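You operate a simulated robot arm through the tools that you are given. There is no shell and no other tool. Be economical: measure what you need, move in short steps, check, and stop when the job is done.

You run a simulated robot arm. Do the job below in one go: nothing can be reset, and whatever is moved stays where it is left.

TASK
Park the magnifier, move the disc to the green tray, wipe the soot off the glass and light the table.
Fine: use the felt block and put it back. What is to be rubbed or washed off counts as gone when no trace of it is left.

Only the result counts: the job must be done as asked and must still hold three seconds after the hand-in. Knocking over, shifting, dropping, spilling or breaking anything else fails it.

THE ROBOT
A 7-joint arm with a two-finger parallel gripper, fixed in place. Base frame: the origin is at the foot of the arm, x ahead of it, y to its left, z up. Units: mm, degrees, N and s.
With the tool pointing down near the work surface it reaches from about 340 to 780 mm from the base axis. Its first joint turns from -166.0 to 166.0 degrees. Payload 3.91 kg.
Tool frame: the origin (TCP) lies between the finger pads and is the grasp point; the fingertips stand 30 mm ahead of it; z points along the fingers, y is the line along which they close. The gripper opens to 110 mm. The fingers are 20 mm wide and 10 mm thick; the gripper's body (48 by 112 mm) begins 55 mm behind the TCP.
Orientation is that of the tool frame in the base frame, as [roll, pitch, yaw] about the fixed x, y, z axes, in that order (R = Rz(yaw) Ry(pitch) Rx(roll)). With the fingers straight down and closing along the base's y, the tool's x points along the base's -x, its y along +y and its z along -z.

THE INTERFACE
- The arm moves only by the tool drive_tool. Its argument "steps" is a list of rows, each a list of 7 numbers: the turn, a rotation vector about the base's x, y, z in degrees, then the shift along the base's x, y, z in mm, then the opening in per cent of the stroke, from 0 (shut) to 100 (fully open). In form: [[rx, ry, rz, dx, dy, dz, grip], ...]. A call has 1 to 8 rows; each row shifts and turns the commanded pose from where the row before left it. Each row takes 0.2 s and may step no farther than 50 mm and 8.6 degrees from the row before; otherwise, or with a gripper value out of range, the whole call is refused. A pose out of reach is approached as far as the arm can. The call stops where the force on the tool passes 90 N (or 10 N more than at its start, if that is more) or the arm is blocked; 0.2 s more then pass. The fingers move at their own pace (about 153 mm/s each) and stop on an object; they squeeze with about 42 N. The grip force told is the motor's: it shows also when the fingers shut on nothing. Time passes only in rows, and 0.2 s behind the last, so rows that do not move let the fingers close. It gives the time, the measured TCP pose, the force on the tool (base axes), the opening and the grip force at its end, in the units of the frame above (readings bear some noise), with the torque about the TCP (base axes, N m) and any sound that the robot's microphone picked up, and new pictures: "views" is both (left out), scene, wrist or none.
- Cameras (640 x 400 px; columns grow to the right, rows downward): "scene" is fixed at [54.7, 638.8, 1539.3]; the picture's right is [-0.68, -0.74, 0.00], its down [-0.65, 0.60, -0.47] and it looks along [0.35, -0.32, -0.88] (base axes); focal length 214 px, centre (320, 200). "wrist" rides on the gripper at [77, 7, -114] in the tool frame; the picture's right is [-0.09, 1.00, 0.00], its down [-0.80, -0.07, -0.59] and it looks along [-0.59, -0.05, 0.80] (tool axes); focal length 270 px, centre (320, 200). There is no depth. A picture from a camera that has moved, and an enlarged one, comes with that camera's place and axes in the base frame and with its lens. The place of the scene camera against the robot may be out by one fixed shift of up to 18 mm in any direction.
- move_column(by): slides the trunk up (or, below 0, down) by that many mm; the arm rides with it, the base frame stays. It gives what a move gives, with no picture.
- enlarge(camera, box): a new picture of the part [left, top, right, bottom] of that camera's present view, enlarged. The clock stands still meanwhile.
- hand_in(): hands the job in; it is judged then, once.

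Work in short steps. Places have to be worked out from the pictures, the camera data and where the tool is seen: move nearer, look again, correct. Check each grasp and each placing, and mend what went wrong. You have 120 turns and 200 pictures in all, those below and enlarged ones among them. Open the gripper and draw the arm clear of the work before you hand the job in, unless the task says otherwise; then end with one line.

The tools are called after ">>>" by a JSON object that holds its "fn" and its "kwargs". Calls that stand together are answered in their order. drive_tool: Moves the arm, as the interface text tells. Its arguments: {"type":"object","properties":{"steps":{"type":"array","items":{"type":"array","items":{"type":"number"}}},"views":{"type":"string","enum":["both","scene","wrist","none"]}},"required":["steps"]} The other tools are called the same way: move_column (by) slides the trunk up or down; enlarge (camera, box) takes an enlarged picture of a part of a camera's view; hand_in () hands the job in.

At the start:

```text
t: 0.0
eef_pos: [243.2, 330.6, 1262.6]
tcp_rot: [180.0, 0.0, -179.9]
contact_force: [-1.3, -0.5, -0.4]
moment: [-0.01, -0.06, 0.01]
opening: 110.2
grip_force: 0.0
trunk travel left (down, up): [-550.0, 60.0]
```

scene: 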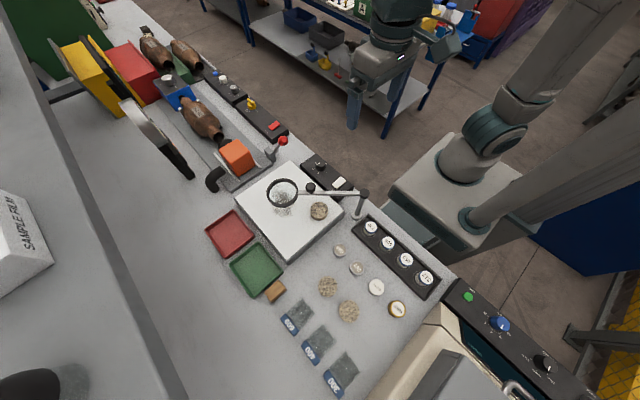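
wrist: 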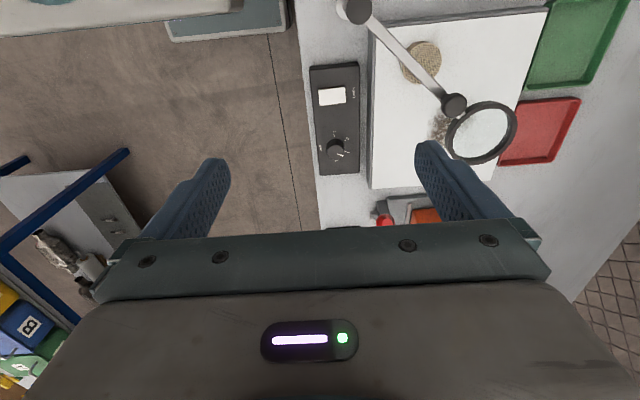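

The scene shows a light table with a glass plate, magnifier on a swing arm, a disc, trays and a felt block. I enlarge these areas to see details.

>>> {"fn": "enlarge", "kwargs": {"camera": "scene", "box": [200, 130, 380, 242]}}

>>> {"fn": "enlarge", "kwargs": {"camera": "scene", "box": [200, 200, 460, 362]}}

>>> {"fn": "enlarge", "kwargs": {"camera": "wrist", "box": [290, 0, 640, 219]}}

```text
3.56 times, centred on (290, 186) of scene
camera zoom: at [54.7, 638.8, 1539.3], right [-0.68, -0.74, 0.0], down [-0.65, 0.6, -0.47], along [0.35, -0.32, -0.88], focal length 763 px, centre (427, 250)
```

zoom: 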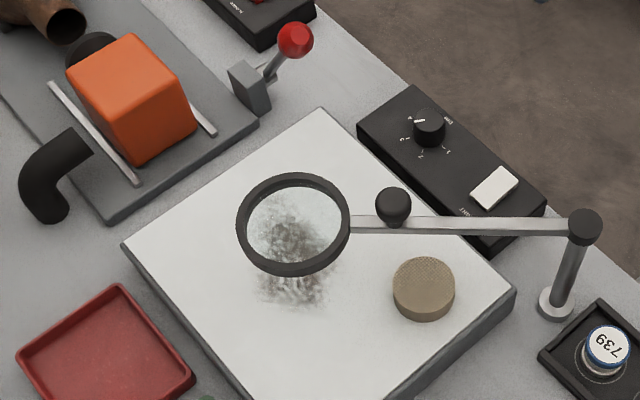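

```text
2.46 times, centred on (330, 281) of scene
camera zoom: at [54.7, 638.8, 1539.3], right [-0.68, -0.74, 0.0], down [-0.65, 0.6, -0.47], along [0.35, -0.32, -0.88], focal length 528 px, centre (295, 1)
```

zoom: 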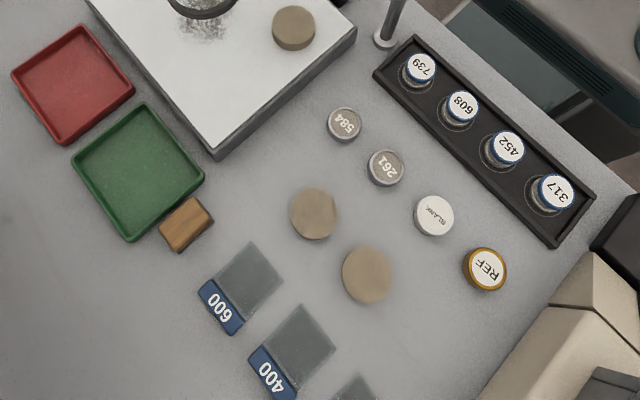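

```text
1.83 times, centred on (465, 110) of wrist
camera zoom: at [167.2, 336.7, 1377.6], right [0.09, 1.0, 0.0], down [0.8, -0.07, 0.59], along [0.59, -0.05, -0.8], focal length 494 px, centre (55, 365)
```

zoom: 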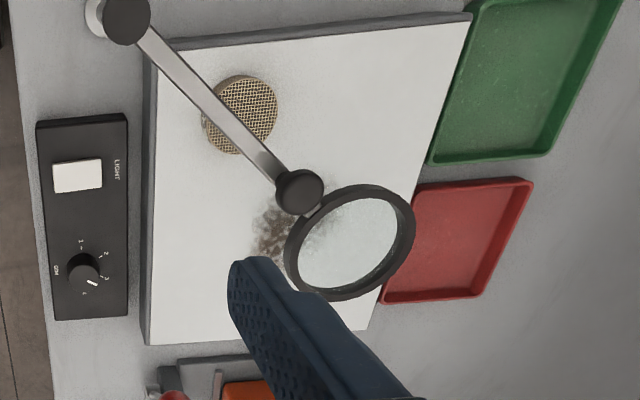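

Triangulating, the glass spans about x 200–443, y 405–615, z≈975; the pole is at (178,375), lens near (323,524). I move over to look closer from above.

>>> {"fn": "drive_tool", "kwargs": {"steps": [[0, 0, 0, -20, 50, 0, 100], [0, 0, 0, -20, 50, 0, 100], [0, 0, 0, -20, 50, 0, 100]], "views": "wrist"}}

>>> {"fn": "enlarge", "kwargs": {"camera": "scene", "box": [240, 240, 400, 340]}}

>>> {"fn": "enlarge", "kwargs": {"camera": "scene", "box": [290, 140, 370, 190]}}

```text
refused: row 1 steps farther than a row can; nothing moved
```

```text
4.00 times, centred on (320, 290) of scene
camera zoom: at [54.7, 638.8, 1539.3], right [-0.68, -0.74, 0.0], down [-0.65, 0.6, -0.47], along [0.35, -0.32, -0.88], focal length 858 px, centre (320, -160)
```

zoom: 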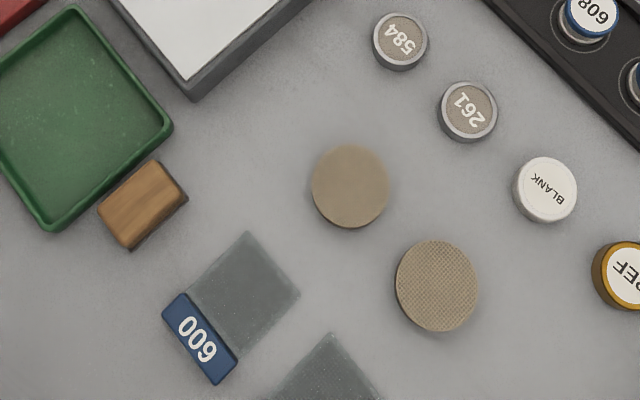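

```text
8.00 times, centred on (330, 165) of scene
camera zoom: at [54.7, 638.8, 1539.3], right [-0.68, -0.74, 0.0], down [-0.65, 0.6, -0.47], along [0.35, -0.32, -0.88], focal length 1716 px, centre (240, 480)
```

zoom: 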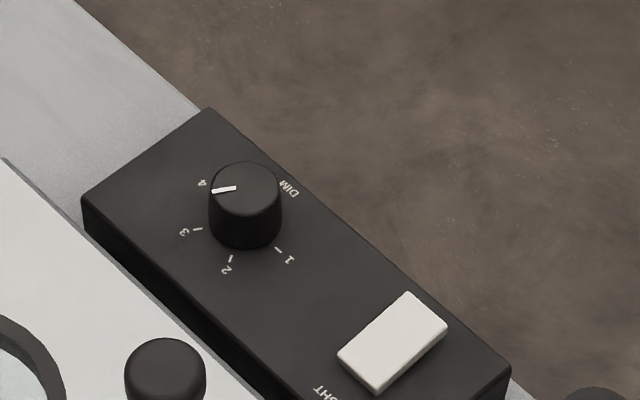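

Row step is limited to 50 mm in total norm; I retry with smaller steps.

>>> {"fn": "drive_tool", "kwargs": {"steps": [[0, 0, 0, -15, 45, 0, 100], [0, 0, 0, -15, 45, 0, 100], [0, 0, 0, -15, 45, 0, 100], [0, 0, 0, -15, 45, 0, 100]], "views": "both"}}

```text
t: 1.0
eef_pos: [184.1, 512.5, 1262.6]
tcp_rot: [-179.9, 0.0, -180.0]
contact_force: [0.2, -0.4, -0.4]
moment: [-0.02, -0.01, -0.01]
opening: 110.2
grip_force: 0.1
trunk travel left (down, up): [-550.0, 60.0]
camera wrist: at [107.3, 518.3, 1378.2], right [0.09, 1.0, 0.0], down [0.8, -0.07, 0.59], along [0.59, -0.05, -0.8], focal length 270 px, centre (320, 200)
```

scene: 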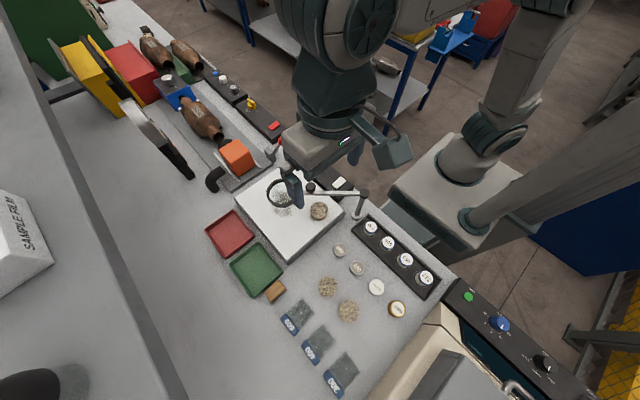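
wrist: 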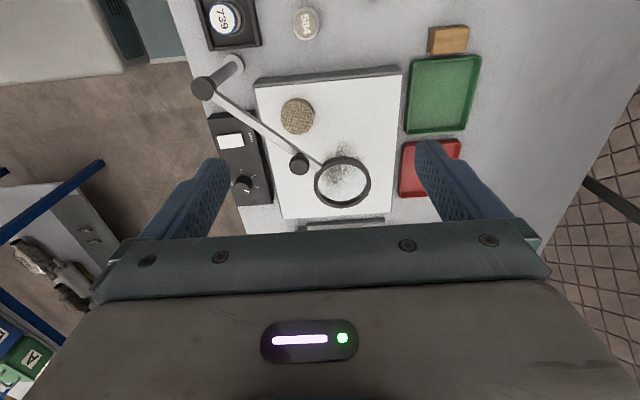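

>>> {"fn": "enlarge", "kwargs": {"camera": "wrist", "box": [180, 0, 500, 200]}}

```text
2.00 times, centred on (340, 100) of wrist
camera zoom: at [107.3, 518.3, 1378.2], right [0.09, 1.0, 0.0], down [0.8, -0.07, 0.59], along [0.59, -0.05, -0.8], focal length 541 px, centre (280, 400)
```

zoom: 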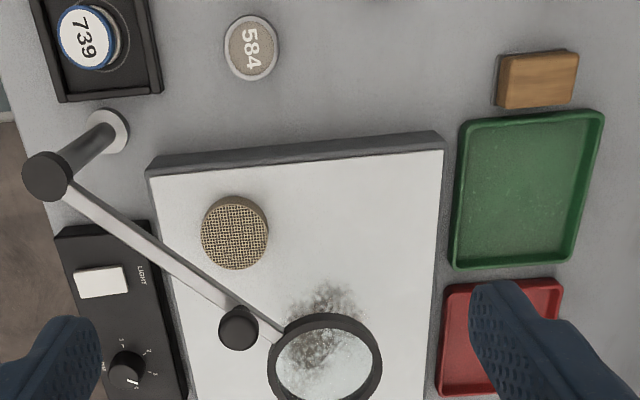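

Triangulated: knob about (272,477,z≈1070), pole top (177,375,1047), lens centre (322,533). I approach above the knob with the fingers partly closed.

>>> {"fn": "drive_tool", "kwargs": {"steps": [[0, 0, 0, 22, -9, -28, 100], [0, 0, 0, 22, -9, -28, 50], [0, 0, 0, 22, -9, -28, 50], [0, 0, 0, 22, -8.5, -28, 50]], "views": "both"}}

>>> {"fn": "enlarge", "kwargs": {"camera": "scene", "box": [230, 150, 390, 250]}}

```text
t: 2.0
eef_pos: [272.6, 474.6, 1150.1]
tcp_rot: [180.0, 0.0, 179.9]
contact_force: [0.6, 0.8, -0.5]
moment: [-0.02, 0.04, 0.04]
opening: 55.0
grip_force: 0.0
trunk travel left (down, up): [-550.0, 60.0]
camera wrist: at [195.9, 481.2, 1265.2], right [0.09, 1.0, 0.0], down [0.8, -0.07, 0.59], along [0.59, -0.05, -0.8], focal length 270 px, centre (320, 200)
```

scene: 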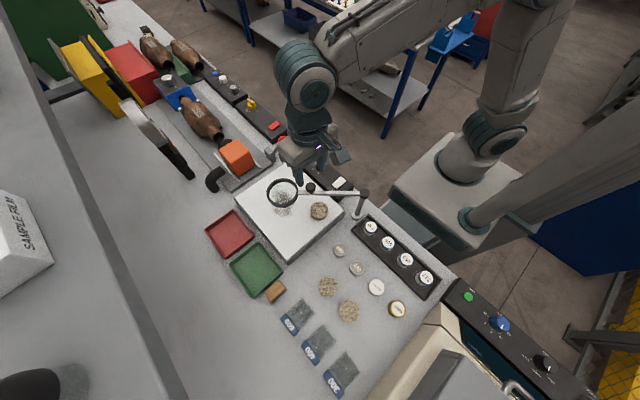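
wrist: 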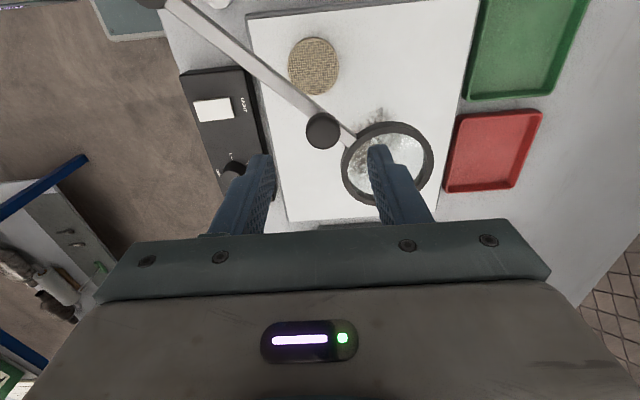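

```text
4.00 times, centred on (310, 200) of scene
camera zoom: at [54.7, 638.8, 1539.3], right [-0.68, -0.74, 0.0], down [-0.65, 0.6, -0.47], along [0.35, -0.32, -0.88], focal length 858 px, centre (360, 200)
```

zoom: 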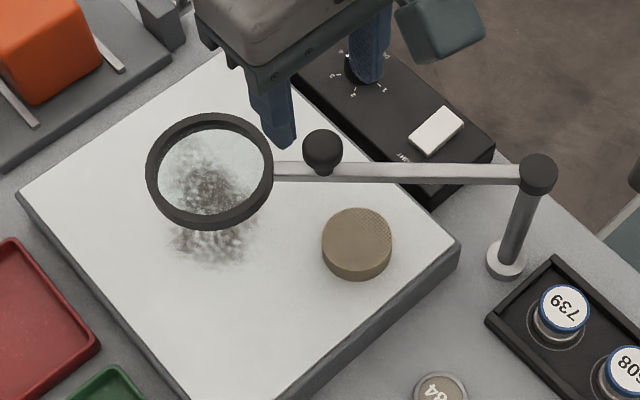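

Refined knob centre ≈ (277,476,1064), about 27 mm across. I lower with the fingers around it, above the bar, and close to a loose cage.

>>> {"fn": "drive_tool", "kwargs": {"steps": [[0, 0, 0, 4.5, 1.5, -30, 50], [0, 0, 0, 0, 0, -32, 50], [0, 0, 0, 0, 0, 0, 33]], "views": "wrist"}}

>>> {"fn": "enlarge", "kwargs": {"camera": "scene", "box": [250, 150, 370, 225]}}

```text
t: 2.8
eef_pos: [276.6, 474.5, 1087.8]
tcp_rot: [-180.0, -0.1, -180.0]
contact_force: [0.5, -0.2, -0.3]
moment: [0.01, 0.0, -0.03]
opening: 36.6
grip_force: 0.1
trunk travel left (down, up): [-550.0, 60.0]
camera wrist: at [199.0, 482.7, 1203.5], right [0.09, 1.0, 0.0], down [0.8, -0.07, 0.59], along [0.59, -0.05, -0.8], focal length 270 px, centre (320, 200)
```

wrist: 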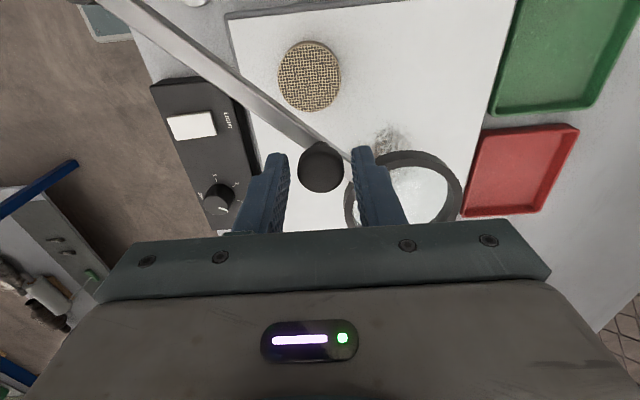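

```text
5.33 times, centred on (310, 188) of scene
camera zoom: at [54.7, 638.8, 1539.3], right [-0.68, -0.74, 0.0], down [-0.65, 0.6, -0.47], along [0.35, -0.32, -0.88], focal length 1144 px, centre (373, 267)
```

zoom: 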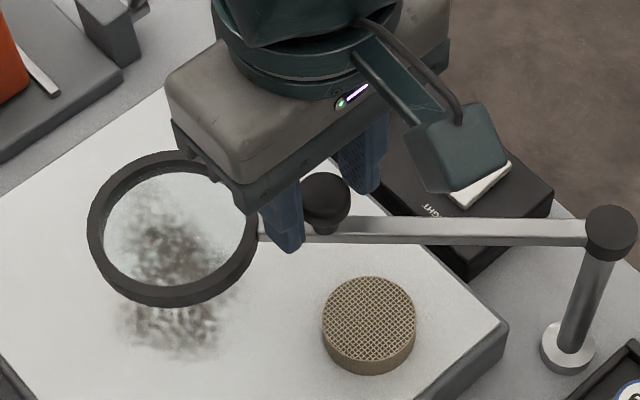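

The knob sits between the fingers. I grip it and start a swing counter-clockwise about the pole, two small rows, to feel the resistance.

>>> {"fn": "drive_tool", "kwargs": {"steps": [[0, 0, 0, 0, 1, 0, 0], [0, 0, 0, 0, 0, 0, 0], [0, 0, 0, -7.5, 6.5, 0, 0], [0, 0, 0, -7.5, 6.5, 0, 0]], "views": "scene"}}

```text
t: 3.8
eef_pos: [260.5, 489.8, 1087.7]
tcp_rot: [-179.8, 0.1, -180.0]
contact_force: [-0.5, -2.8, -3.1]
moment: [-0.19, -0.47, 0.19]
opening: 25.0
grip_force: 44.9
trunk travel left (down, up): [-550.0, 60.0]
```

scene: 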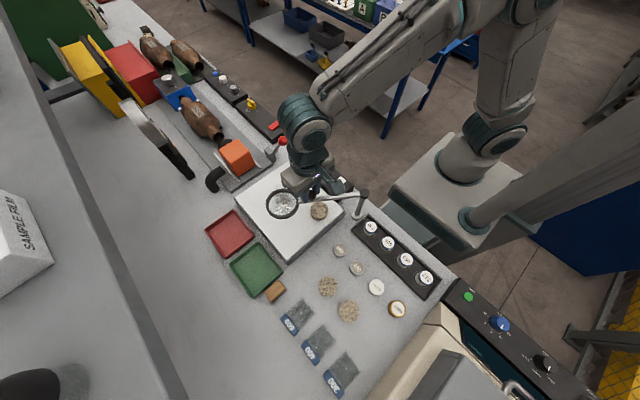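

It turns freely with little force. I continue along the arc.

>>> {"fn": "drive_tool", "kwargs": {"steps": [[0, 0, 0, -16.7, 10.7, 0, 0], [0, 0, 0, -18, 8.3, 0, 0], [0, 0, 0, -19, 5.7, 0, 0], [0, 0, 0, -19.6, 3, 0, 0], [0, 0, 0, -19.9, 0.3, 0, 0]], "views": "scene"}}

```text
t: 5.0
eef_pos: [180.7, 515.0, 1087.6]
tcp_rot: [-180.0, 0.2, 179.3]
contact_force: [37.4, -17.9, 0.8]
moment: [-0.36, -0.7, 0.11]
opening: 26.1
grip_force: 45.7
trunk travel left (down, up): [-550.0, 60.0]
```

scene: 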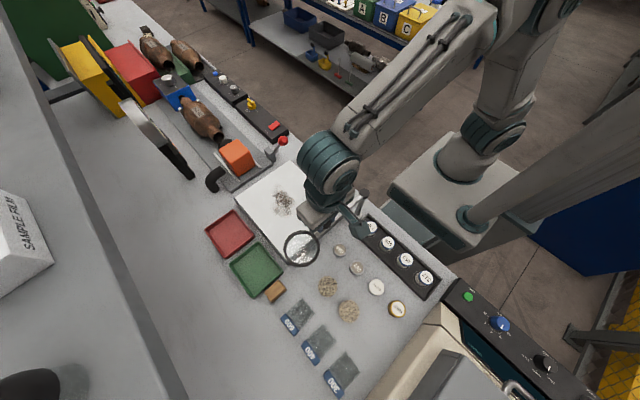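

Resistance of 37 N appeared in +x at about 88°; I check whether this is a stop.

>>> {"fn": "enlarge", "kwargs": {"camera": "scene", "box": [230, 170, 390, 270]}}

>>> {"fn": "drive_tool", "kwargs": {"steps": [[0, 0, 0, 0, 0, 0, 0]], "views": "wrist"}}

```text
4.00 times, centred on (310, 220) of scene
camera zoom: at [54.7, 638.8, 1539.3], right [-0.68, -0.74, 0.0], down [-0.65, 0.6, -0.47], along [0.35, -0.32, -0.88], focal length 858 px, centre (360, 120)
```

zoom: 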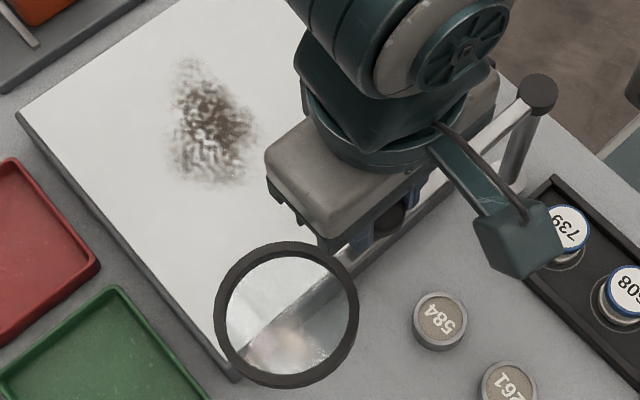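

```text
t: 5.4
eef_pos: [176.2, 515.4, 1087.1]
tcp_rot: [-180.0, 0.3, 179.7]
contact_force: [35.6, -20.7, 0.4]
moment: [-0.41, -0.72, 0.02]
opening: 25.5
grip_force: 44.6
trunk travel left (down, up): [-550.0, 60.0]
camera wrist: at [99.2, 522.2, 1202.9], right [0.09, 1.0, 0.0], down [0.8, -0.07, 0.6], along [0.59, -0.06, -0.8], focal length 270 px, centre (320, 200)
```

wrist: 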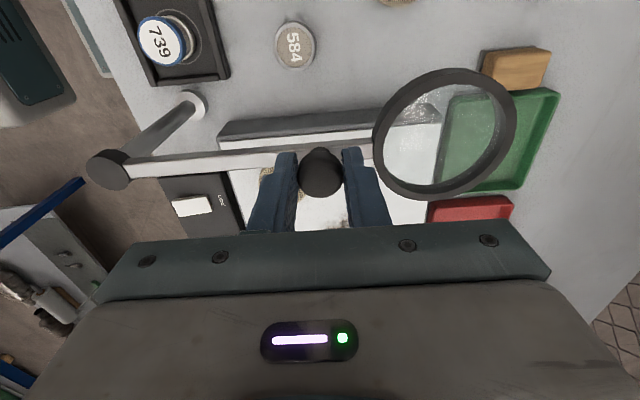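

It met a hard end stop near 88° with the lens still over the glass corner, so parking must be the other way. I swing back clockwise.

>>> {"fn": "drive_tool", "kwargs": {"steps": [[0, 0, 0, 19.9, -0.3, 0, 0], [0, 0, 0, 19.6, -3, 0, 0], [0, 0, 0, 19, -5.7, 0, 0], [0, 0, 0, 18, -8.3, 0, 0], [0, 0, 0, 16.7, -10.7, 0, 0], [0, 0, 0, 15, -13, 0, 0], [0, 0, 0, 13.1, -14.8, 0, 0], [0, 0, 0, 10.9, -16.6, 0, 0]], "views": "scene"}}

```text
t: 7.2
eef_pos: [305.1, 446.5, 1089.0]
tcp_rot: [179.7, 0.3, 179.9]
contact_force: [4.4, 0.6, -0.9]
moment: [0.42, 0.14, 0.19]
opening: 25.2
grip_force: 44.8
trunk travel left (down, up): [-550.0, 60.0]
```

scene: 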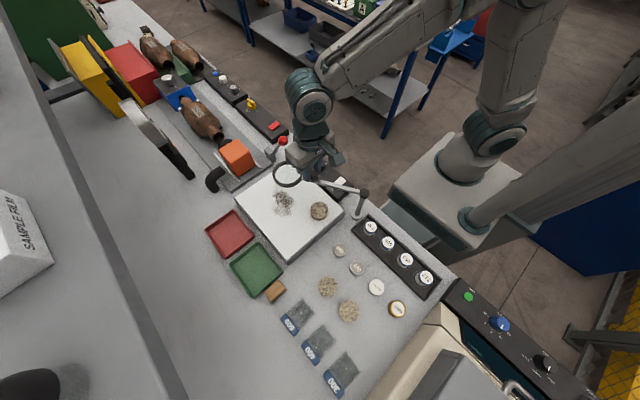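

It follows well. Continue clockwise.

>>> {"fn": "drive_tool", "kwargs": {"steps": [[0, 0, 0, 8.5, -17.9, 0, 0], [0, 0, 0, 5.9, -19, 0, 0], [0, 0, 0, 3.2, -19.6, 0, 0], [0, 0, 0, 0.4, -19.8, 0, 0]], "views": "both"}}

```text
t: 8.2
eef_pos: [312.3, 422.3, 1086.6]
tcp_rot: [179.7, 1.6, -178.9]
contact_force: [3.7, 92.9, -38.2]
moment: [1.23, -0.16, -0.4]
opening: 26.3
grip_force: 45.6
trunk travel left (down, up): [-550.0, 60.0]
camera wrist: at [233.1, 426.2, 1199.3], right [0.07, 1.0, 0.01], down [0.79, -0.06, 0.62], along [0.62, -0.03, -0.79], focal length 270 px, centre (320, 200)
```

scene: 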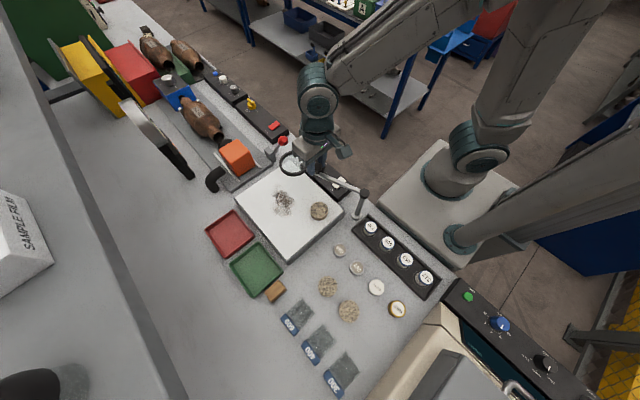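
wrist: 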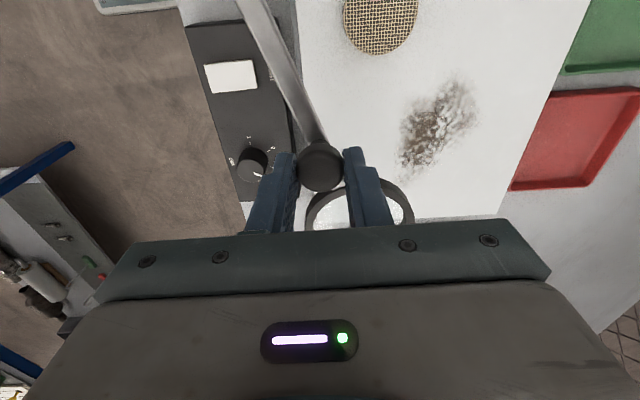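

Blocked at about 18°. First I relieve the force, then look at what is being hit.

>>> {"fn": "drive_tool", "kwargs": {"steps": [[0, 0, 0, -2, 20, 0, 0], [0, 0, 0, -2, 10, 0, 0]], "views": "none"}}

>>> {"fn": "enlarge", "kwargs": {"camera": "scene", "box": [250, 115, 380, 225]}}

```text
t: 8.5
eef_pos: [328.3, 297.2, 1108.8]
tcp_rot: [173.7, 1.5, 171.6]
contact_force: [0.5, 0.5, 0.5]
moment: [-0.01, 0.03, 0.02]
opening: 0.0
grip_force: 37.9
trunk travel left (down, up): [-550.0, 60.0]
stopped in row 1: the arm was blocked; the commanded pose is now the measured one
```

```text
3.64 times, centred on (315, 170) of scene
camera zoom: at [54.7, 638.8, 1539.3], right [-0.68, -0.74, 0.0], down [-0.65, 0.6, -0.47], along [0.35, -0.32, -0.88], focal length 780 px, centre (338, 309)
```

zoom: 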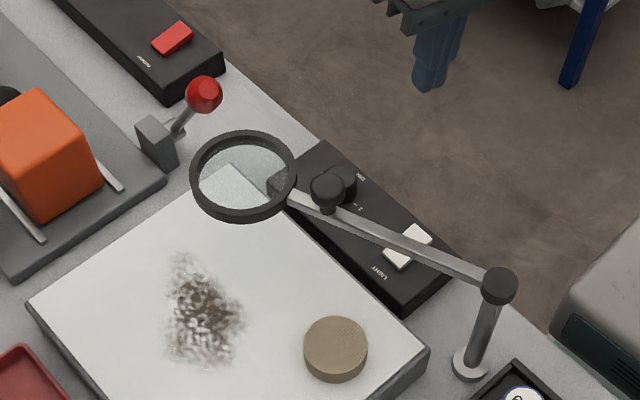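

The grip slipped off and the tool sprang clear; nothing else touched. I level the tool, rise, and look at the magnifier.

>>> {"fn": "drive_tool", "kwargs": {"steps": [[-3.2, 0.7, 4.2, 0, 0, 30, 0], [-3.2, 0.7, 4.2, 0, 0, 40, 0], [0, 0, 0, -15, 30, 30, 0], [0, 0, 0, -15, 30, 30, 0]], "views": "wrist"}}

>>> {"fn": "enlarge", "kwargs": {"camera": "scene", "box": [330, 165, 390, 225]}}

```text
t: 8.9
eef_pos: [328.0, 196.0, 1140.5]
tcp_rot: [170.6, 1.4, 175.0]
contact_force: [-0.1, 1.8, 1.2]
moment: [-0.19, 0.0, -0.03]
opening: 0.0
grip_force: 37.4
trunk travel left (down, up): [-550.0, 60.0]
stopped in row 1: the arm was blocked; the commanded pose is now the measured one
camera wrist: at [246.3, 189.2, 1254.7], right [0.17, 0.97, 0.17], down [0.77, -0.24, 0.59], along [0.62, 0.03, -0.79], focal length 270 px, centre (320, 200)
```

wrist: 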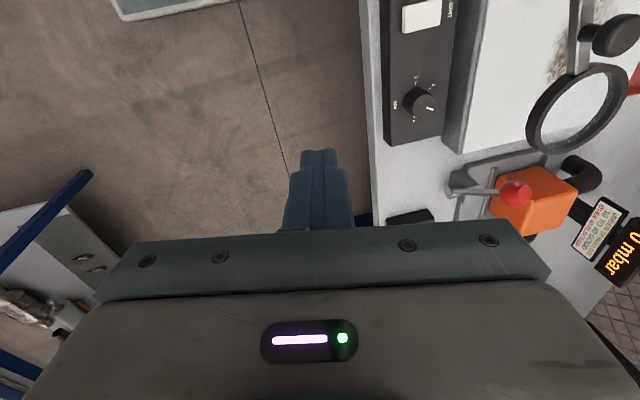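

```text
6.67 times, centred on (360, 195) of scene
camera zoom: at [54.7, 638.8, 1539.3], right [-0.68, -0.74, 0.0], down [-0.65, 0.6, -0.47], along [0.35, -0.32, -0.88], focal length 1430 px, centre (53, 233)
```

zoom: 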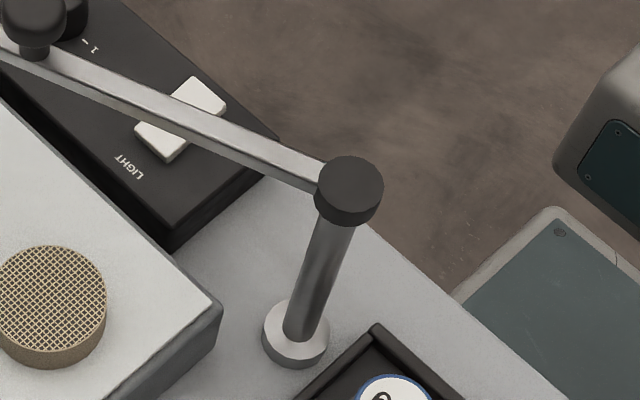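

The arm is still recoiling; I let it settle with idle rows.

>>> {"fn": "drive_tool", "kwargs": {"steps": [[0, 0, 0, 0, 0, 0, 0], [0, 0, 0, 0, 0, 0, 0], [0, 0, 0, 0, 0, 0, 0]], "views": "both"}}

```text
t: 9.7
eef_pos: [330.0, 225.5, 1129.9]
tcp_rot: [171.7, 1.2, 175.5]
contact_force: [0.9, 0.4, 0.8]
moment: [-0.06, 0.02, -0.03]
opening: 0.1
grip_force: 37.5
trunk travel left (down, up): [-550.0, 60.0]
camera wrist: at [249.9, 221.3, 1243.3], right [0.16, 0.98, 0.14], down [0.77, -0.22, 0.59], along [0.61, 0.02, -0.79], focal length 270 px, centre (320, 200)
```

scene: 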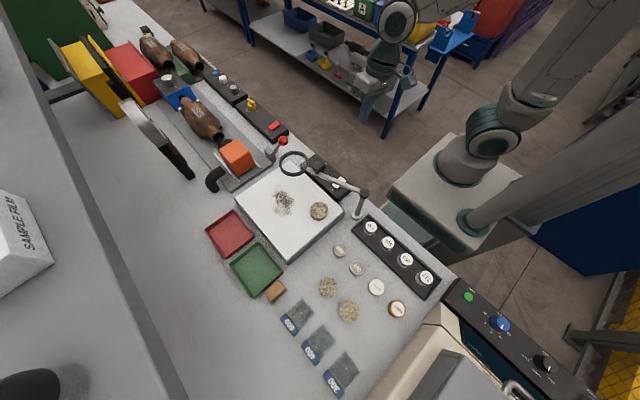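
wrist: 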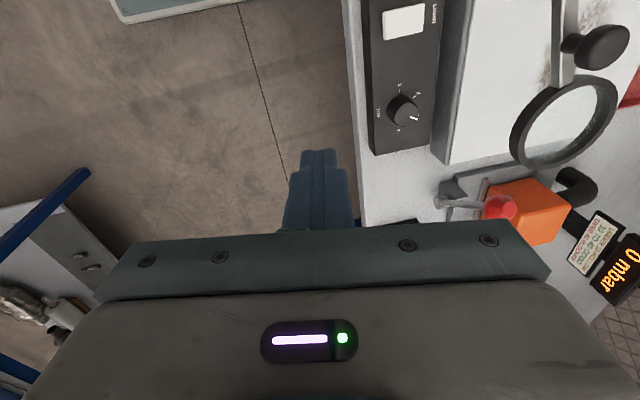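

Settled. I level the tool and go up over the bench to test pushing the bar further clockwise with closed fingers.

>>> {"fn": "drive_tool", "kwargs": {"steps": [[-4.1, 0.6, 2.2, 0, 0, 40, 0], [-4.1, 0.6, 2.2, 0, 0, 40, 0], [0, 0, 0, 0, 45, 0, 0], [0, 0, 0, -10, 45, 0, 0], [0, 0, 0, -10, 45, 0, 0], [0, 0, 0, -10, 45, 0, 0], [0, 0, 0, -10, 45, 0, 0]], "views": "wrist"}}

```text
t: 11.3
eef_pos: [291.2, 480.4, 1204.1]
tcp_rot: [-178.2, 0.2, -179.3]
contact_force: [-0.5, 1.4, -0.1]
moment: [-0.08, 0.02, -0.02]
opening: 0.1
grip_force: 36.8
trunk travel left (down, up): [-550.0, 60.0]
camera wrist: at [213.5, 489.6, 1319.0], right [0.08, 1.0, -0.03], down [0.8, -0.04, 0.6], along [0.6, -0.07, -0.8], focal length 270 px, centre (320, 200)
```

wrist: 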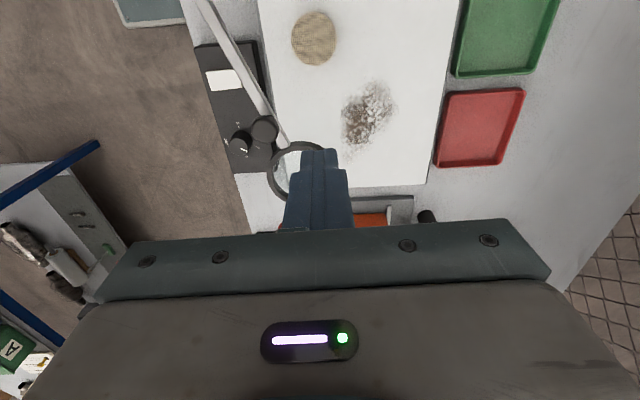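

The knob is at ~17°, which was a hard stop, with the lens still over glass; at the other stop (~88°) the lens centre is off it. I go to the robot side of the bar to push it counter-clockwise with closed fingers.

>>> {"fn": "drive_tool", "kwargs": {"steps": [[1.8, 0, -0.7, -2, -36, 0, 0], [0, 0, 0, -3, -36, 0, 0], [0, 0, 0, -3, -36, 0, 0], [0, 0, 0, 0, 0, -47, 0], [0, 0, 0, 0, 0, -47, 0], [0, 0, 0, 0, 0, -47, 0]], "views": "wrist"}}

>>> {"fn": "enlarge", "kwargs": {"camera": "scene", "box": [260, 130, 390, 230]}}

```text
t: 12.7
eef_pos: [283.9, 365.5, 1064.7]
tcp_rot: [179.5, 0.1, 179.9]
contact_force: [0.0, 0.1, -0.7]
moment: [0.0, -0.02, 0.0]
opening: 0.0
grip_force: 37.3
trunk travel left (down, up): [-550.0, 60.0]
camera wrist: at [206.2, 370.6, 1180.1], right [0.09, 1.0, 0.01], down [0.8, -0.08, 0.6], along [0.59, -0.05, -0.8], focal length 270 px, centre (320, 200)
```

wrist: 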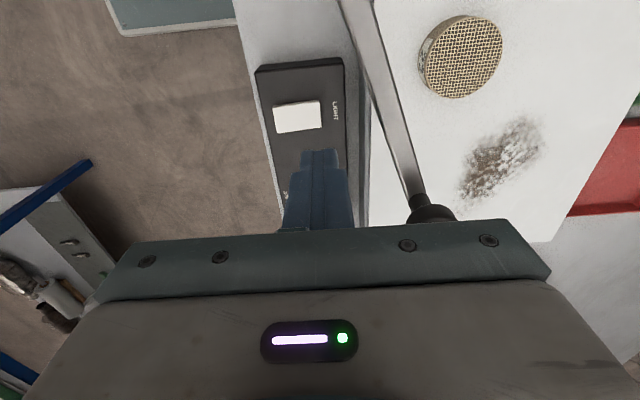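

```text
4.00 times, centred on (325, 180) of scene
camera zoom: at [54.7, 638.8, 1539.3], right [-0.68, -0.74, 0.0], down [-0.65, 0.6, -0.47], along [0.35, -0.32, -0.88], focal length 858 px, centre (300, 280)
```

zoom: 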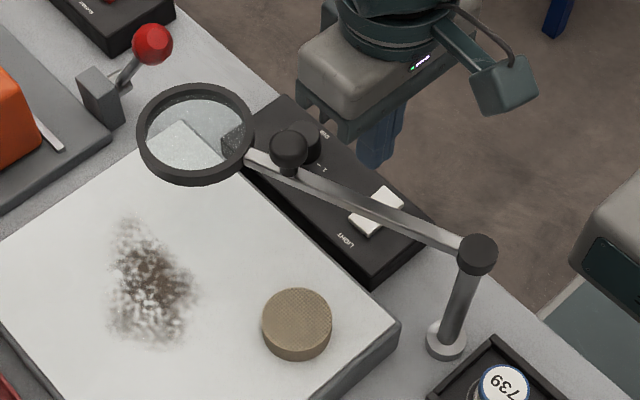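

Tool is beside the bar on the robot side. I push counter-clockwise along an arc of radius ~106 mm.

>>> {"fn": "drive_tool", "kwargs": {"steps": [[0, 0, 0, -1.9, 24.3, 0, 0], [0, 0, 0, -3.1, 14.4, 0, 0], [0, 0, 0, -5.1, 13.9, 0, 0], [0, 0, 0, -6.9, 13.1, 0, 0], [0, 0, 0, -8.7, 11.9, 0, 0], [0, 0, 0, -10.3, 10.7, 0, 0], [0, 0, 0, -11.6, 9.1, 0, 0], [0, 0, 0, -12.8, 7.4, 0, 0]], "views": "wrist"}}

```text
t: 14.5
eef_pos: [221.4, 470.5, 1065.3]
tcp_rot: [179.4, 0.2, 179.9]
contact_force: [-0.3, -0.1, -0.1]
moment: [-0.03, -0.01, 0.03]
opening: 0.0
grip_force: 37.6
trunk travel left (down, up): [-550.0, 60.0]
camera wrist: at [145.2, 476.3, 1180.5], right [0.09, 1.0, 0.01], down [0.8, -0.08, 0.6], along [0.59, -0.05, -0.8], focal length 270 px, centre (320, 200)
```

wrist: 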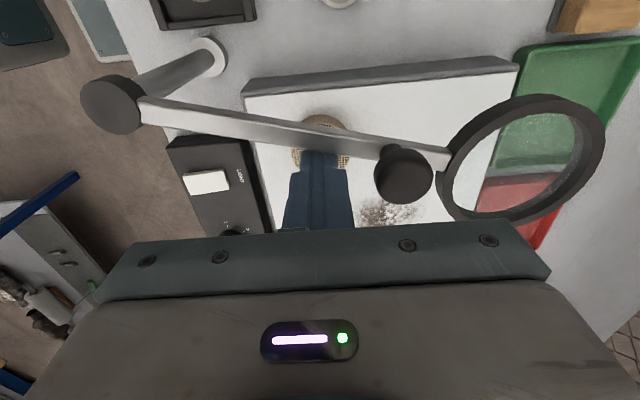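

It moves freely; I continue slowly toward and against the stop.

>>> {"fn": "drive_tool", "kwargs": {"steps": [[0, 0, 0, -12, 4.9, 0, 0], [0, 0, 0, -7, 2, 0, 0], [0, 0, 0, -7, 1.5, 0, 0], [0, 0, 0, -4, 0.5, 0, 0]], "views": "none"}}

>>> {"fn": "drive_tool", "kwargs": {"steps": [[0, 0, 0, -4, 0.3, 0, 0], [0, 0, 0, -4, 0, 0, 0], [0, 0, 0, -4, 0, 0, 0]], "views": "wrist"}}

```text
t: 15.5
eef_pos: [193.0, 479.1, 1065.0]
tcp_rot: [179.5, 0.2, 179.8]
contact_force: [3.2, -0.9, -0.6]
moment: [-0.01, -0.04, 0.01]
opening: 0.0
grip_force: 37.2
trunk travel left (down, up): [-550.0, 60.0]
```

```text
t: 16.3
eef_pos: [193.3, 477.9, 1066.1]
tcp_rot: [179.5, 0.4, 179.3]
contact_force: [50.5, 4.7, 4.7]
moment: [0.03, -0.75, 0.06]
opening: 0.0
grip_force: 37.2
trunk travel left (down, up): [-550.0, 60.0]
camera wrist: at [116.1, 485.2, 1180.3], right [0.1, 1.0, 0.01], down [0.8, -0.08, 0.6], along [0.6, -0.05, -0.8], focal length 270 px, centre (320, 200)
```

wrist: 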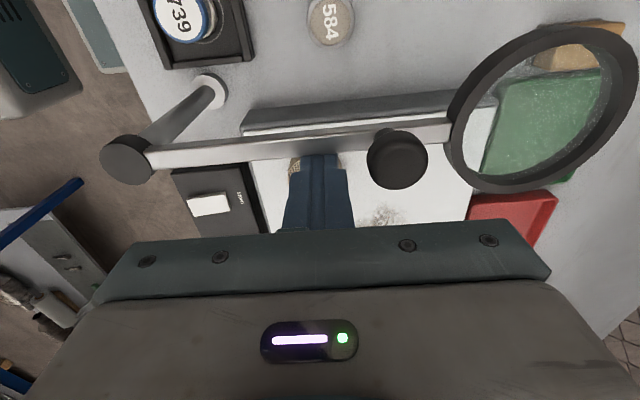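

It's a hard stop at ~90° with the lens centre off the glass: that's the parked end. I back off, rise, and go above the LIGHT switch at about (275,351).

>>> {"fn": "drive_tool", "kwargs": {"steps": [[0, 0, 0, 25, 0, 0, 0], [0, 0, 0, 15, -5, 40, 0], [0, 0, 0, 15, -40, 20, 0], [0, 0, 0, 20, -42, 0, 0], [0, 0, 0, 18, -42, 0, 0]], "views": "wrist"}}

>>> {"fn": "enlarge", "kwargs": {"camera": "scene", "box": [230, 150, 390, 250]}}

```text
t: 17.5
eef_pos: [275.1, 349.2, 1126.1]
tcp_rot: [179.5, 0.2, 179.9]
contact_force: [0.6, 0.4, 0.1]
moment: [0.02, 0.01, 0.01]
opening: 0.0
grip_force: 37.7
trunk travel left (down, up): [-550.0, 60.0]
camera wrist: at [197.8, 354.5, 1241.4], right [0.09, 1.0, 0.01], down [0.8, -0.08, 0.6], along [0.59, -0.05, -0.8], focal length 270 px, centre (320, 200)
```

wrist: 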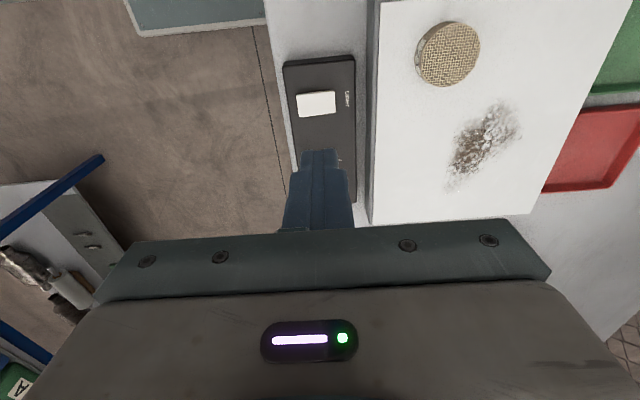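

```text
4.00 times, centred on (310, 200) of scene
camera zoom: at [54.7, 638.8, 1539.3], right [-0.68, -0.74, 0.0], down [-0.65, 0.6, -0.47], along [0.35, -0.32, -0.88], focal length 858 px, centre (360, 200)
```

zoom: 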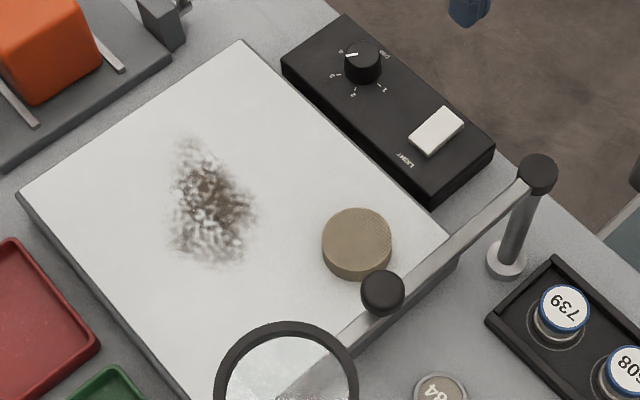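

Switch centre triangulates to about (282,346), top z≈960–970. I descend above it in stages.

>>> {"fn": "drive_tool", "kwargs": {"steps": [[0, 0, 0, 7, -3, -40, 0], [0, 0, 0, 0, 0, -40, 0], [0, 0, 0, 0, 0, -35, 0]], "views": "none"}}

>>> {"fn": "enlarge", "kwargs": {"camera": "scene", "box": [300, 150, 380, 200]}}

```text
t: 18.3
eef_pos: [280.9, 346.8, 1010.4]
tcp_rot: [179.6, 0.3, 179.9]
contact_force: [0.0, 0.3, -0.4]
moment: [-0.02, -0.01, 0.01]
opening: 0.1
grip_force: 37.4
trunk travel left (down, up): [-550.0, 60.0]
```

```text
8.00 times, centred on (340, 175) of scene
camera zoom: at [54.7, 638.8, 1539.3], right [-0.68, -0.74, 0.0], down [-0.65, 0.6, -0.47], along [0.35, -0.32, -0.88], focal length 1716 px, centre (160, 400)
```

zoom: 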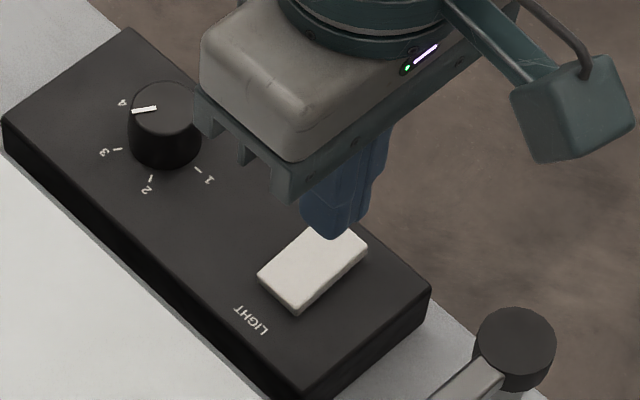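

Relative to the fingertip the switch centre lies ~10 mm further in +y. I shift there and press down in small steps.

>>> {"fn": "drive_tool", "kwargs": {"steps": [[0, 0, 0, 0, 9, 0, 0], [0, 0, 0, 0, 0, -5, 0], [0, 0, 0, 0, 0, -4, 0], [0, 0, 0, 0, 0, -3, 0]], "views": "none"}}

>>> {"fn": "enlarge", "kwargs": {"camera": "scene", "box": [300, 150, 380, 200]}}

```text
t: 19.3
eef_pos: [281.5, 356.0, 997.7]
tcp_rot: [179.5, 0.2, 179.8]
contact_force: [0.6, 0.5, -0.4]
moment: [-0.01, 0.01, -0.01]
opening: 0.4
grip_force: 37.5
trunk travel left (down, up): [-550.0, 60.0]
```

```text
8.00 times, centred on (340, 175) of scene
camera zoom: at [54.7, 638.8, 1539.3], right [-0.68, -0.74, 0.0], down [-0.65, 0.6, -0.47], along [0.35, -0.32, -0.88], focal length 1716 px, centre (160, 400)
```

zoom: 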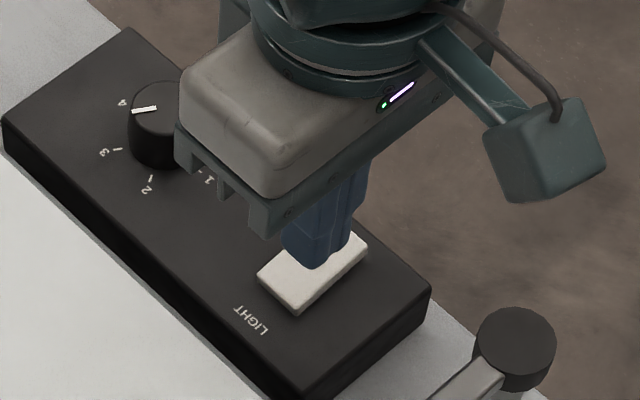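

The tip (z≈968) is near the button's centre, no contact yet. I continue downwards slowly.

>>> {"fn": "drive_tool", "kwargs": {"steps": [[0, 0, 0, -1, 2, -3, 0], [0, 0, 0, 0, 0, -3, 0], [0, 0, 0, 0, 0, -3, 0]], "views": "none"}}

>>> {"fn": "drive_tool", "kwargs": {"steps": [[0, 0, 0, 0, 0, -2, 0], [0, 0, 0, 0, 0, -2, 0]], "views": "scene"}}

```text
t: 20.1
eef_pos: [279.7, 357.3, 990.2]
tcp_rot: [179.5, 0.2, 179.9]
contact_force: [-0.5, 0.8, -0.7]
moment: [-0.03, -0.02, -0.02]
opening: 0.0
grip_force: 37.9
trunk travel left (down, up): [-550.0, 60.0]
```

```text
t: 20.7
eef_pos: [279.6, 358.1, 986.5]
tcp_rot: [179.6, 0.2, 179.9]
contact_force: [-0.5, 0.1, -0.3]
moment: [0.01, -0.01, 0.0]
opening: 0.0
grip_force: 37.9
trunk travel left (down, up): [-550.0, 60.0]
```

scene: 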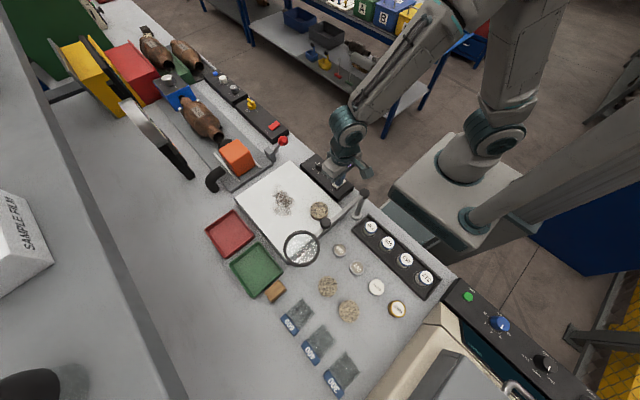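

Still no contact with the tip at ~956; I look and keep lowering.

>>> {"fn": "drive_tool", "kwargs": {"steps": [[0, 0, 0, 0, 0, -3, 0], [0, 0, 0, 0, 0, -3, 0], [0, 0, 0, 0, 0, -3, 0]], "views": "none"}}

>>> {"fn": "enlarge", "kwargs": {"camera": "scene", "box": [300, 150, 380, 200]}}

```text
t: 21.5
eef_pos: [281.6, 357.7, 974.8]
tcp_rot: [179.4, 0.1, 179.9]
contact_force: [-0.4, -0.4, -0.3]
moment: [0.0, 0.0, -0.01]
opening: 0.0
grip_force: 37.6
trunk travel left (down, up): [-550.0, 60.0]
```

```text
8.00 times, centred on (340, 175) of scene
camera zoom: at [54.7, 638.8, 1539.3], right [-0.68, -0.74, 0.0], down [-0.65, 0.6, -0.47], along [0.35, -0.32, -0.88], focal length 1716 px, centre (160, 400)
```

zoom: 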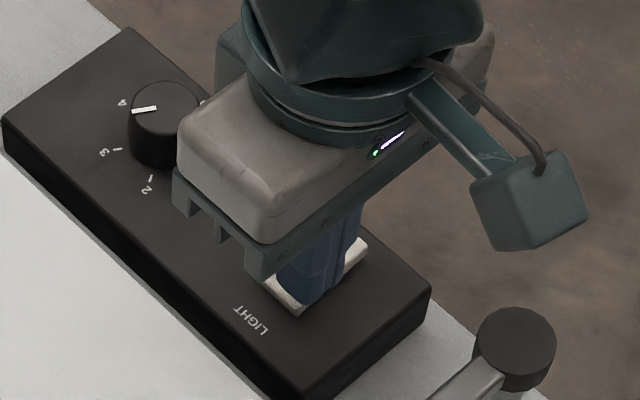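

The tip (z≈945) overshoots toward the near corner in the view, so the switch is lower, near (289,350). I shift and lower further.

>>> {"fn": "drive_tool", "kwargs": {"steps": [[0, 0, 0, 8, -7, 2, 0], [0, 0, 0, 0, 0, -4, 0], [0, 0, 0, 0, 0, -3, 0]], "views": "none"}}

>>> {"fn": "enlarge", "kwargs": {"camera": "scene", "box": [300, 150, 380, 200]}}

```text
t: 22.3
eef_pos: [289.0, 351.0, 971.5]
tcp_rot: [179.6, 0.3, 179.9]
contact_force: [0.5, 0.6, 0.1]
moment: [0.0, 0.0, 0.01]
opening: 0.0
grip_force: 37.3
trunk travel left (down, up): [-550.0, 60.0]
```

```text
8.00 times, centred on (340, 175) of scene
camera zoom: at [54.7, 638.8, 1539.3], right [-0.68, -0.74, 0.0], down [-0.65, 0.6, -0.47], along [0.35, -0.32, -0.88], focal length 1716 px, centre (160, 400)
```

zoom: 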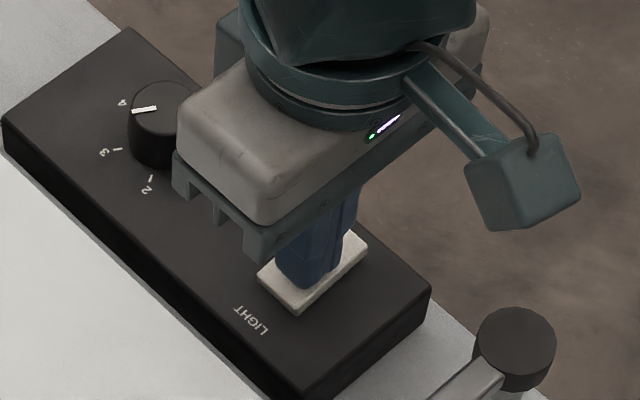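

Tip is centred over the button; lower in 2–3 mm steps and watch force and sound.

>>> {"fn": "drive_tool", "kwargs": {"steps": [[0, 0, 0, 0, 0, -3, 0], [0, 0, 0, 0, 0, -3, 0]], "views": "none"}}

>>> {"fn": "drive_tool", "kwargs": {"steps": [[0, 0, 0, 1, -1, -3, 0], [0, 0, 0, 1, -1, -3, 0]], "views": "none"}}

>>> {"fn": "enlarge", "kwargs": {"camera": "scene", "box": [260, 150, 380, 225]}}

```text
t: 22.9
eef_pos: [287.8, 350.1, 969.5]
tcp_rot: [179.1, 0.5, 179.9]
contact_force: [-0.5, -6.1, 48.8]
moment: [-0.43, 0.26, 0.08]
opening: 0.0
grip_force: 37.5
trunk travel left (down, up): [-550.0, 60.0]
```

```text
t: 23.4
eef_pos: [287.4, 350.0, 971.4]
tcp_rot: [178.6, 0.7, 179.9]
contact_force: [-11.3, -15.0, 48.1]
moment: [-0.82, 0.62, -0.02]
opening: 0.0
grip_force: 38.0
trunk travel left (down, up): [-550.0, 60.0]
stopped in row 2: the force on the tool passed its limit at 95 N (the readings are from after the stop); the commanded pose is now the measured one
```

```text
5.33 times, centred on (320, 188) of scene
camera zoom: at [54.7, 638.8, 1539.3], right [-0.68, -0.74, 0.0], down [-0.65, 0.6, -0.47], along [0.35, -0.32, -0.88], focal length 1144 px, centre (320, 267)
```

zoom: 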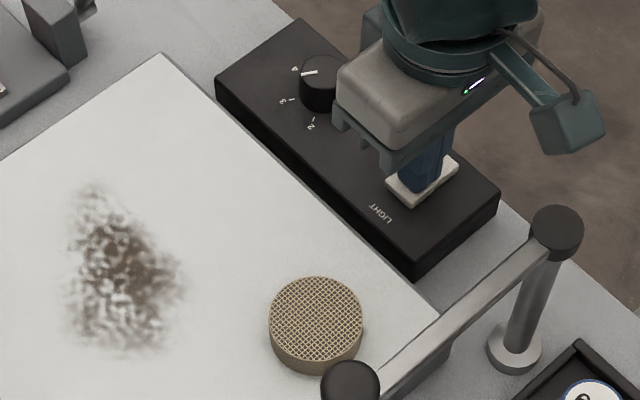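

Contact at tip z≈940, firm, no click. I rise and compare the look of table and switch.

>>> {"fn": "drive_tool", "kwargs": {"steps": [[0.5, 0, 0, 0, 0, 30, 0], [0.5, 0, 0, -10, 0, 40, 0], [0, 0, 0, -20, 0, 40, 0]], "views": "both"}}

>>> {"fn": "enlarge", "kwargs": {"camera": "wrist", "box": [260, 20, 420, 120]}}

>>> {"fn": "enlarge", "kwargs": {"camera": "scene", "box": [300, 150, 380, 200]}}

```text
t: 24.2
eef_pos: [260.6, 354.3, 1076.2]
tcp_rot: [177.9, 0.6, 179.7]
contact_force: [0.4, 0.7, 0.7]
moment: [0.02, 0.0, -0.01]
opening: 0.1
grip_force: 38.0
trunk travel left (down, up): [-550.0, 60.0]
camera wrist: at [183.1, 356.0, 1191.2], right [0.09, 1.0, 0.04], down [0.79, -0.1, 0.6], along [0.6, -0.02, -0.8], focal length 270 px, centre (320, 200)
```

scene: 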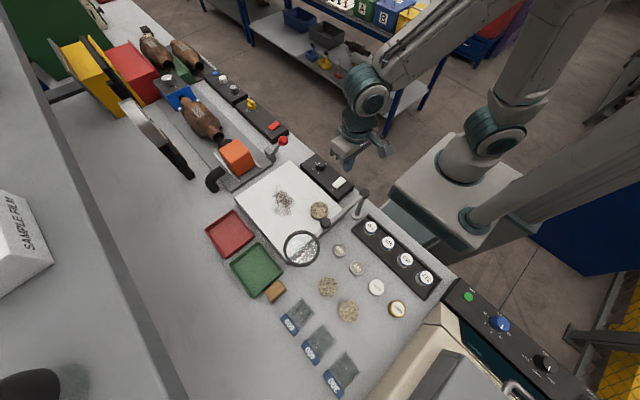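
wrist: 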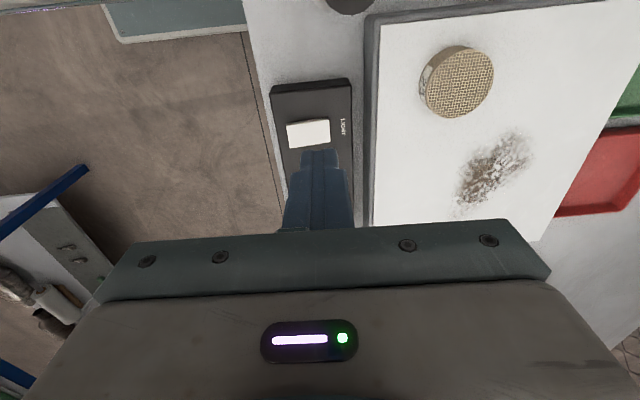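

```text
4.00 times, centred on (340, 70) of wrist
camera zoom: at [183.1, 356.0, 1191.2], right [0.09, 1.0, 0.04], down [0.79, -0.1, 0.6], along [0.6, -0.02, -0.8], focal length 1081 px, centre (240, 720)
```

zoom: 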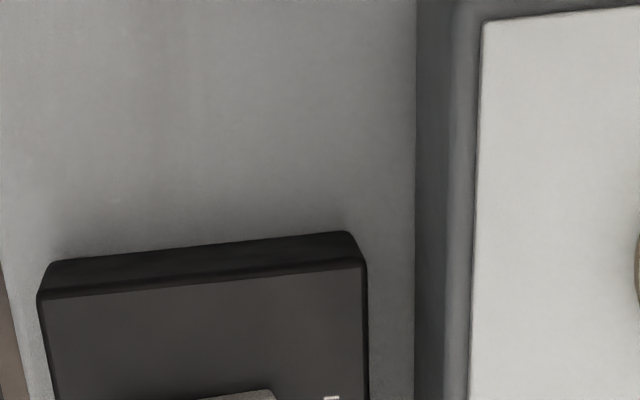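

```text
8.00 times, centred on (340, 175) of scene
camera zoom: at [54.7, 638.8, 1539.3], right [-0.68, -0.74, 0.0], down [-0.65, 0.6, -0.47], along [0.35, -0.32, -0.88], focal length 1716 px, centre (160, 400)
```

zoom: 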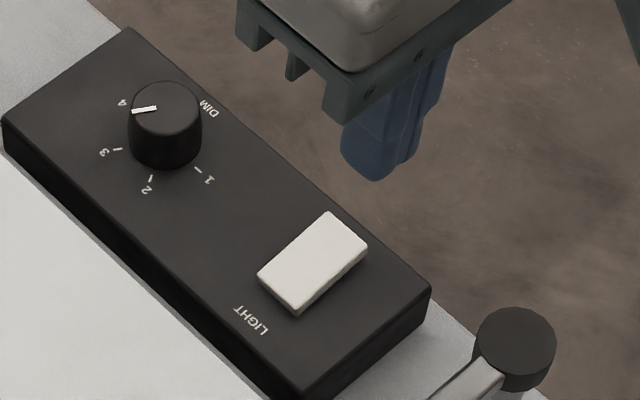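

>>> {"fn": "enlarge", "kwargs": {"camera": "wrist", "box": [264, 70, 360, 150]}}

>>> {"fn": "enlarge", "kwargs": {"camera": "scene", "box": [325, 170, 355, 192]}}

```text
5.00 times, centred on (312, 110) of wrist
camera zoom: at [183.1, 356.0, 1191.2], right [0.09, 1.0, 0.04], down [0.79, -0.1, 0.6], along [0.6, -0.02, -0.8], focal length 1351 px, centre (360, 650)
```

zoom: 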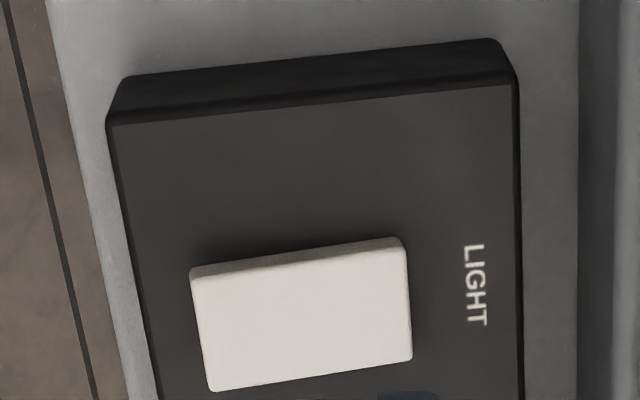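

```text
16.00 times, centred on (340, 181) of scene
camera zoom: at [54.7, 638.8, 1539.3], right [-0.68, -0.74, 0.0], down [-0.65, 0.6, -0.47], along [0.35, -0.32, -0.88], focal length 3432 px, centre (0, 504)
```

zoom: 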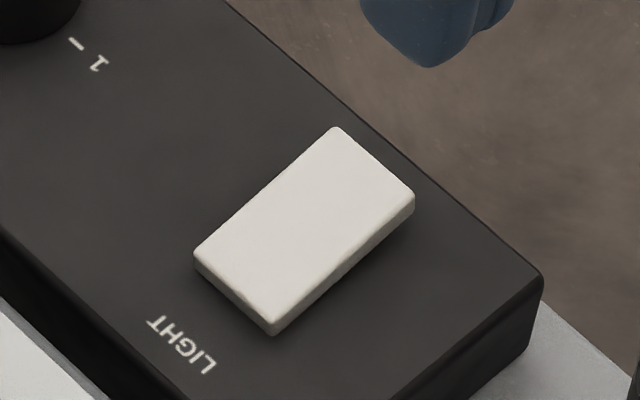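

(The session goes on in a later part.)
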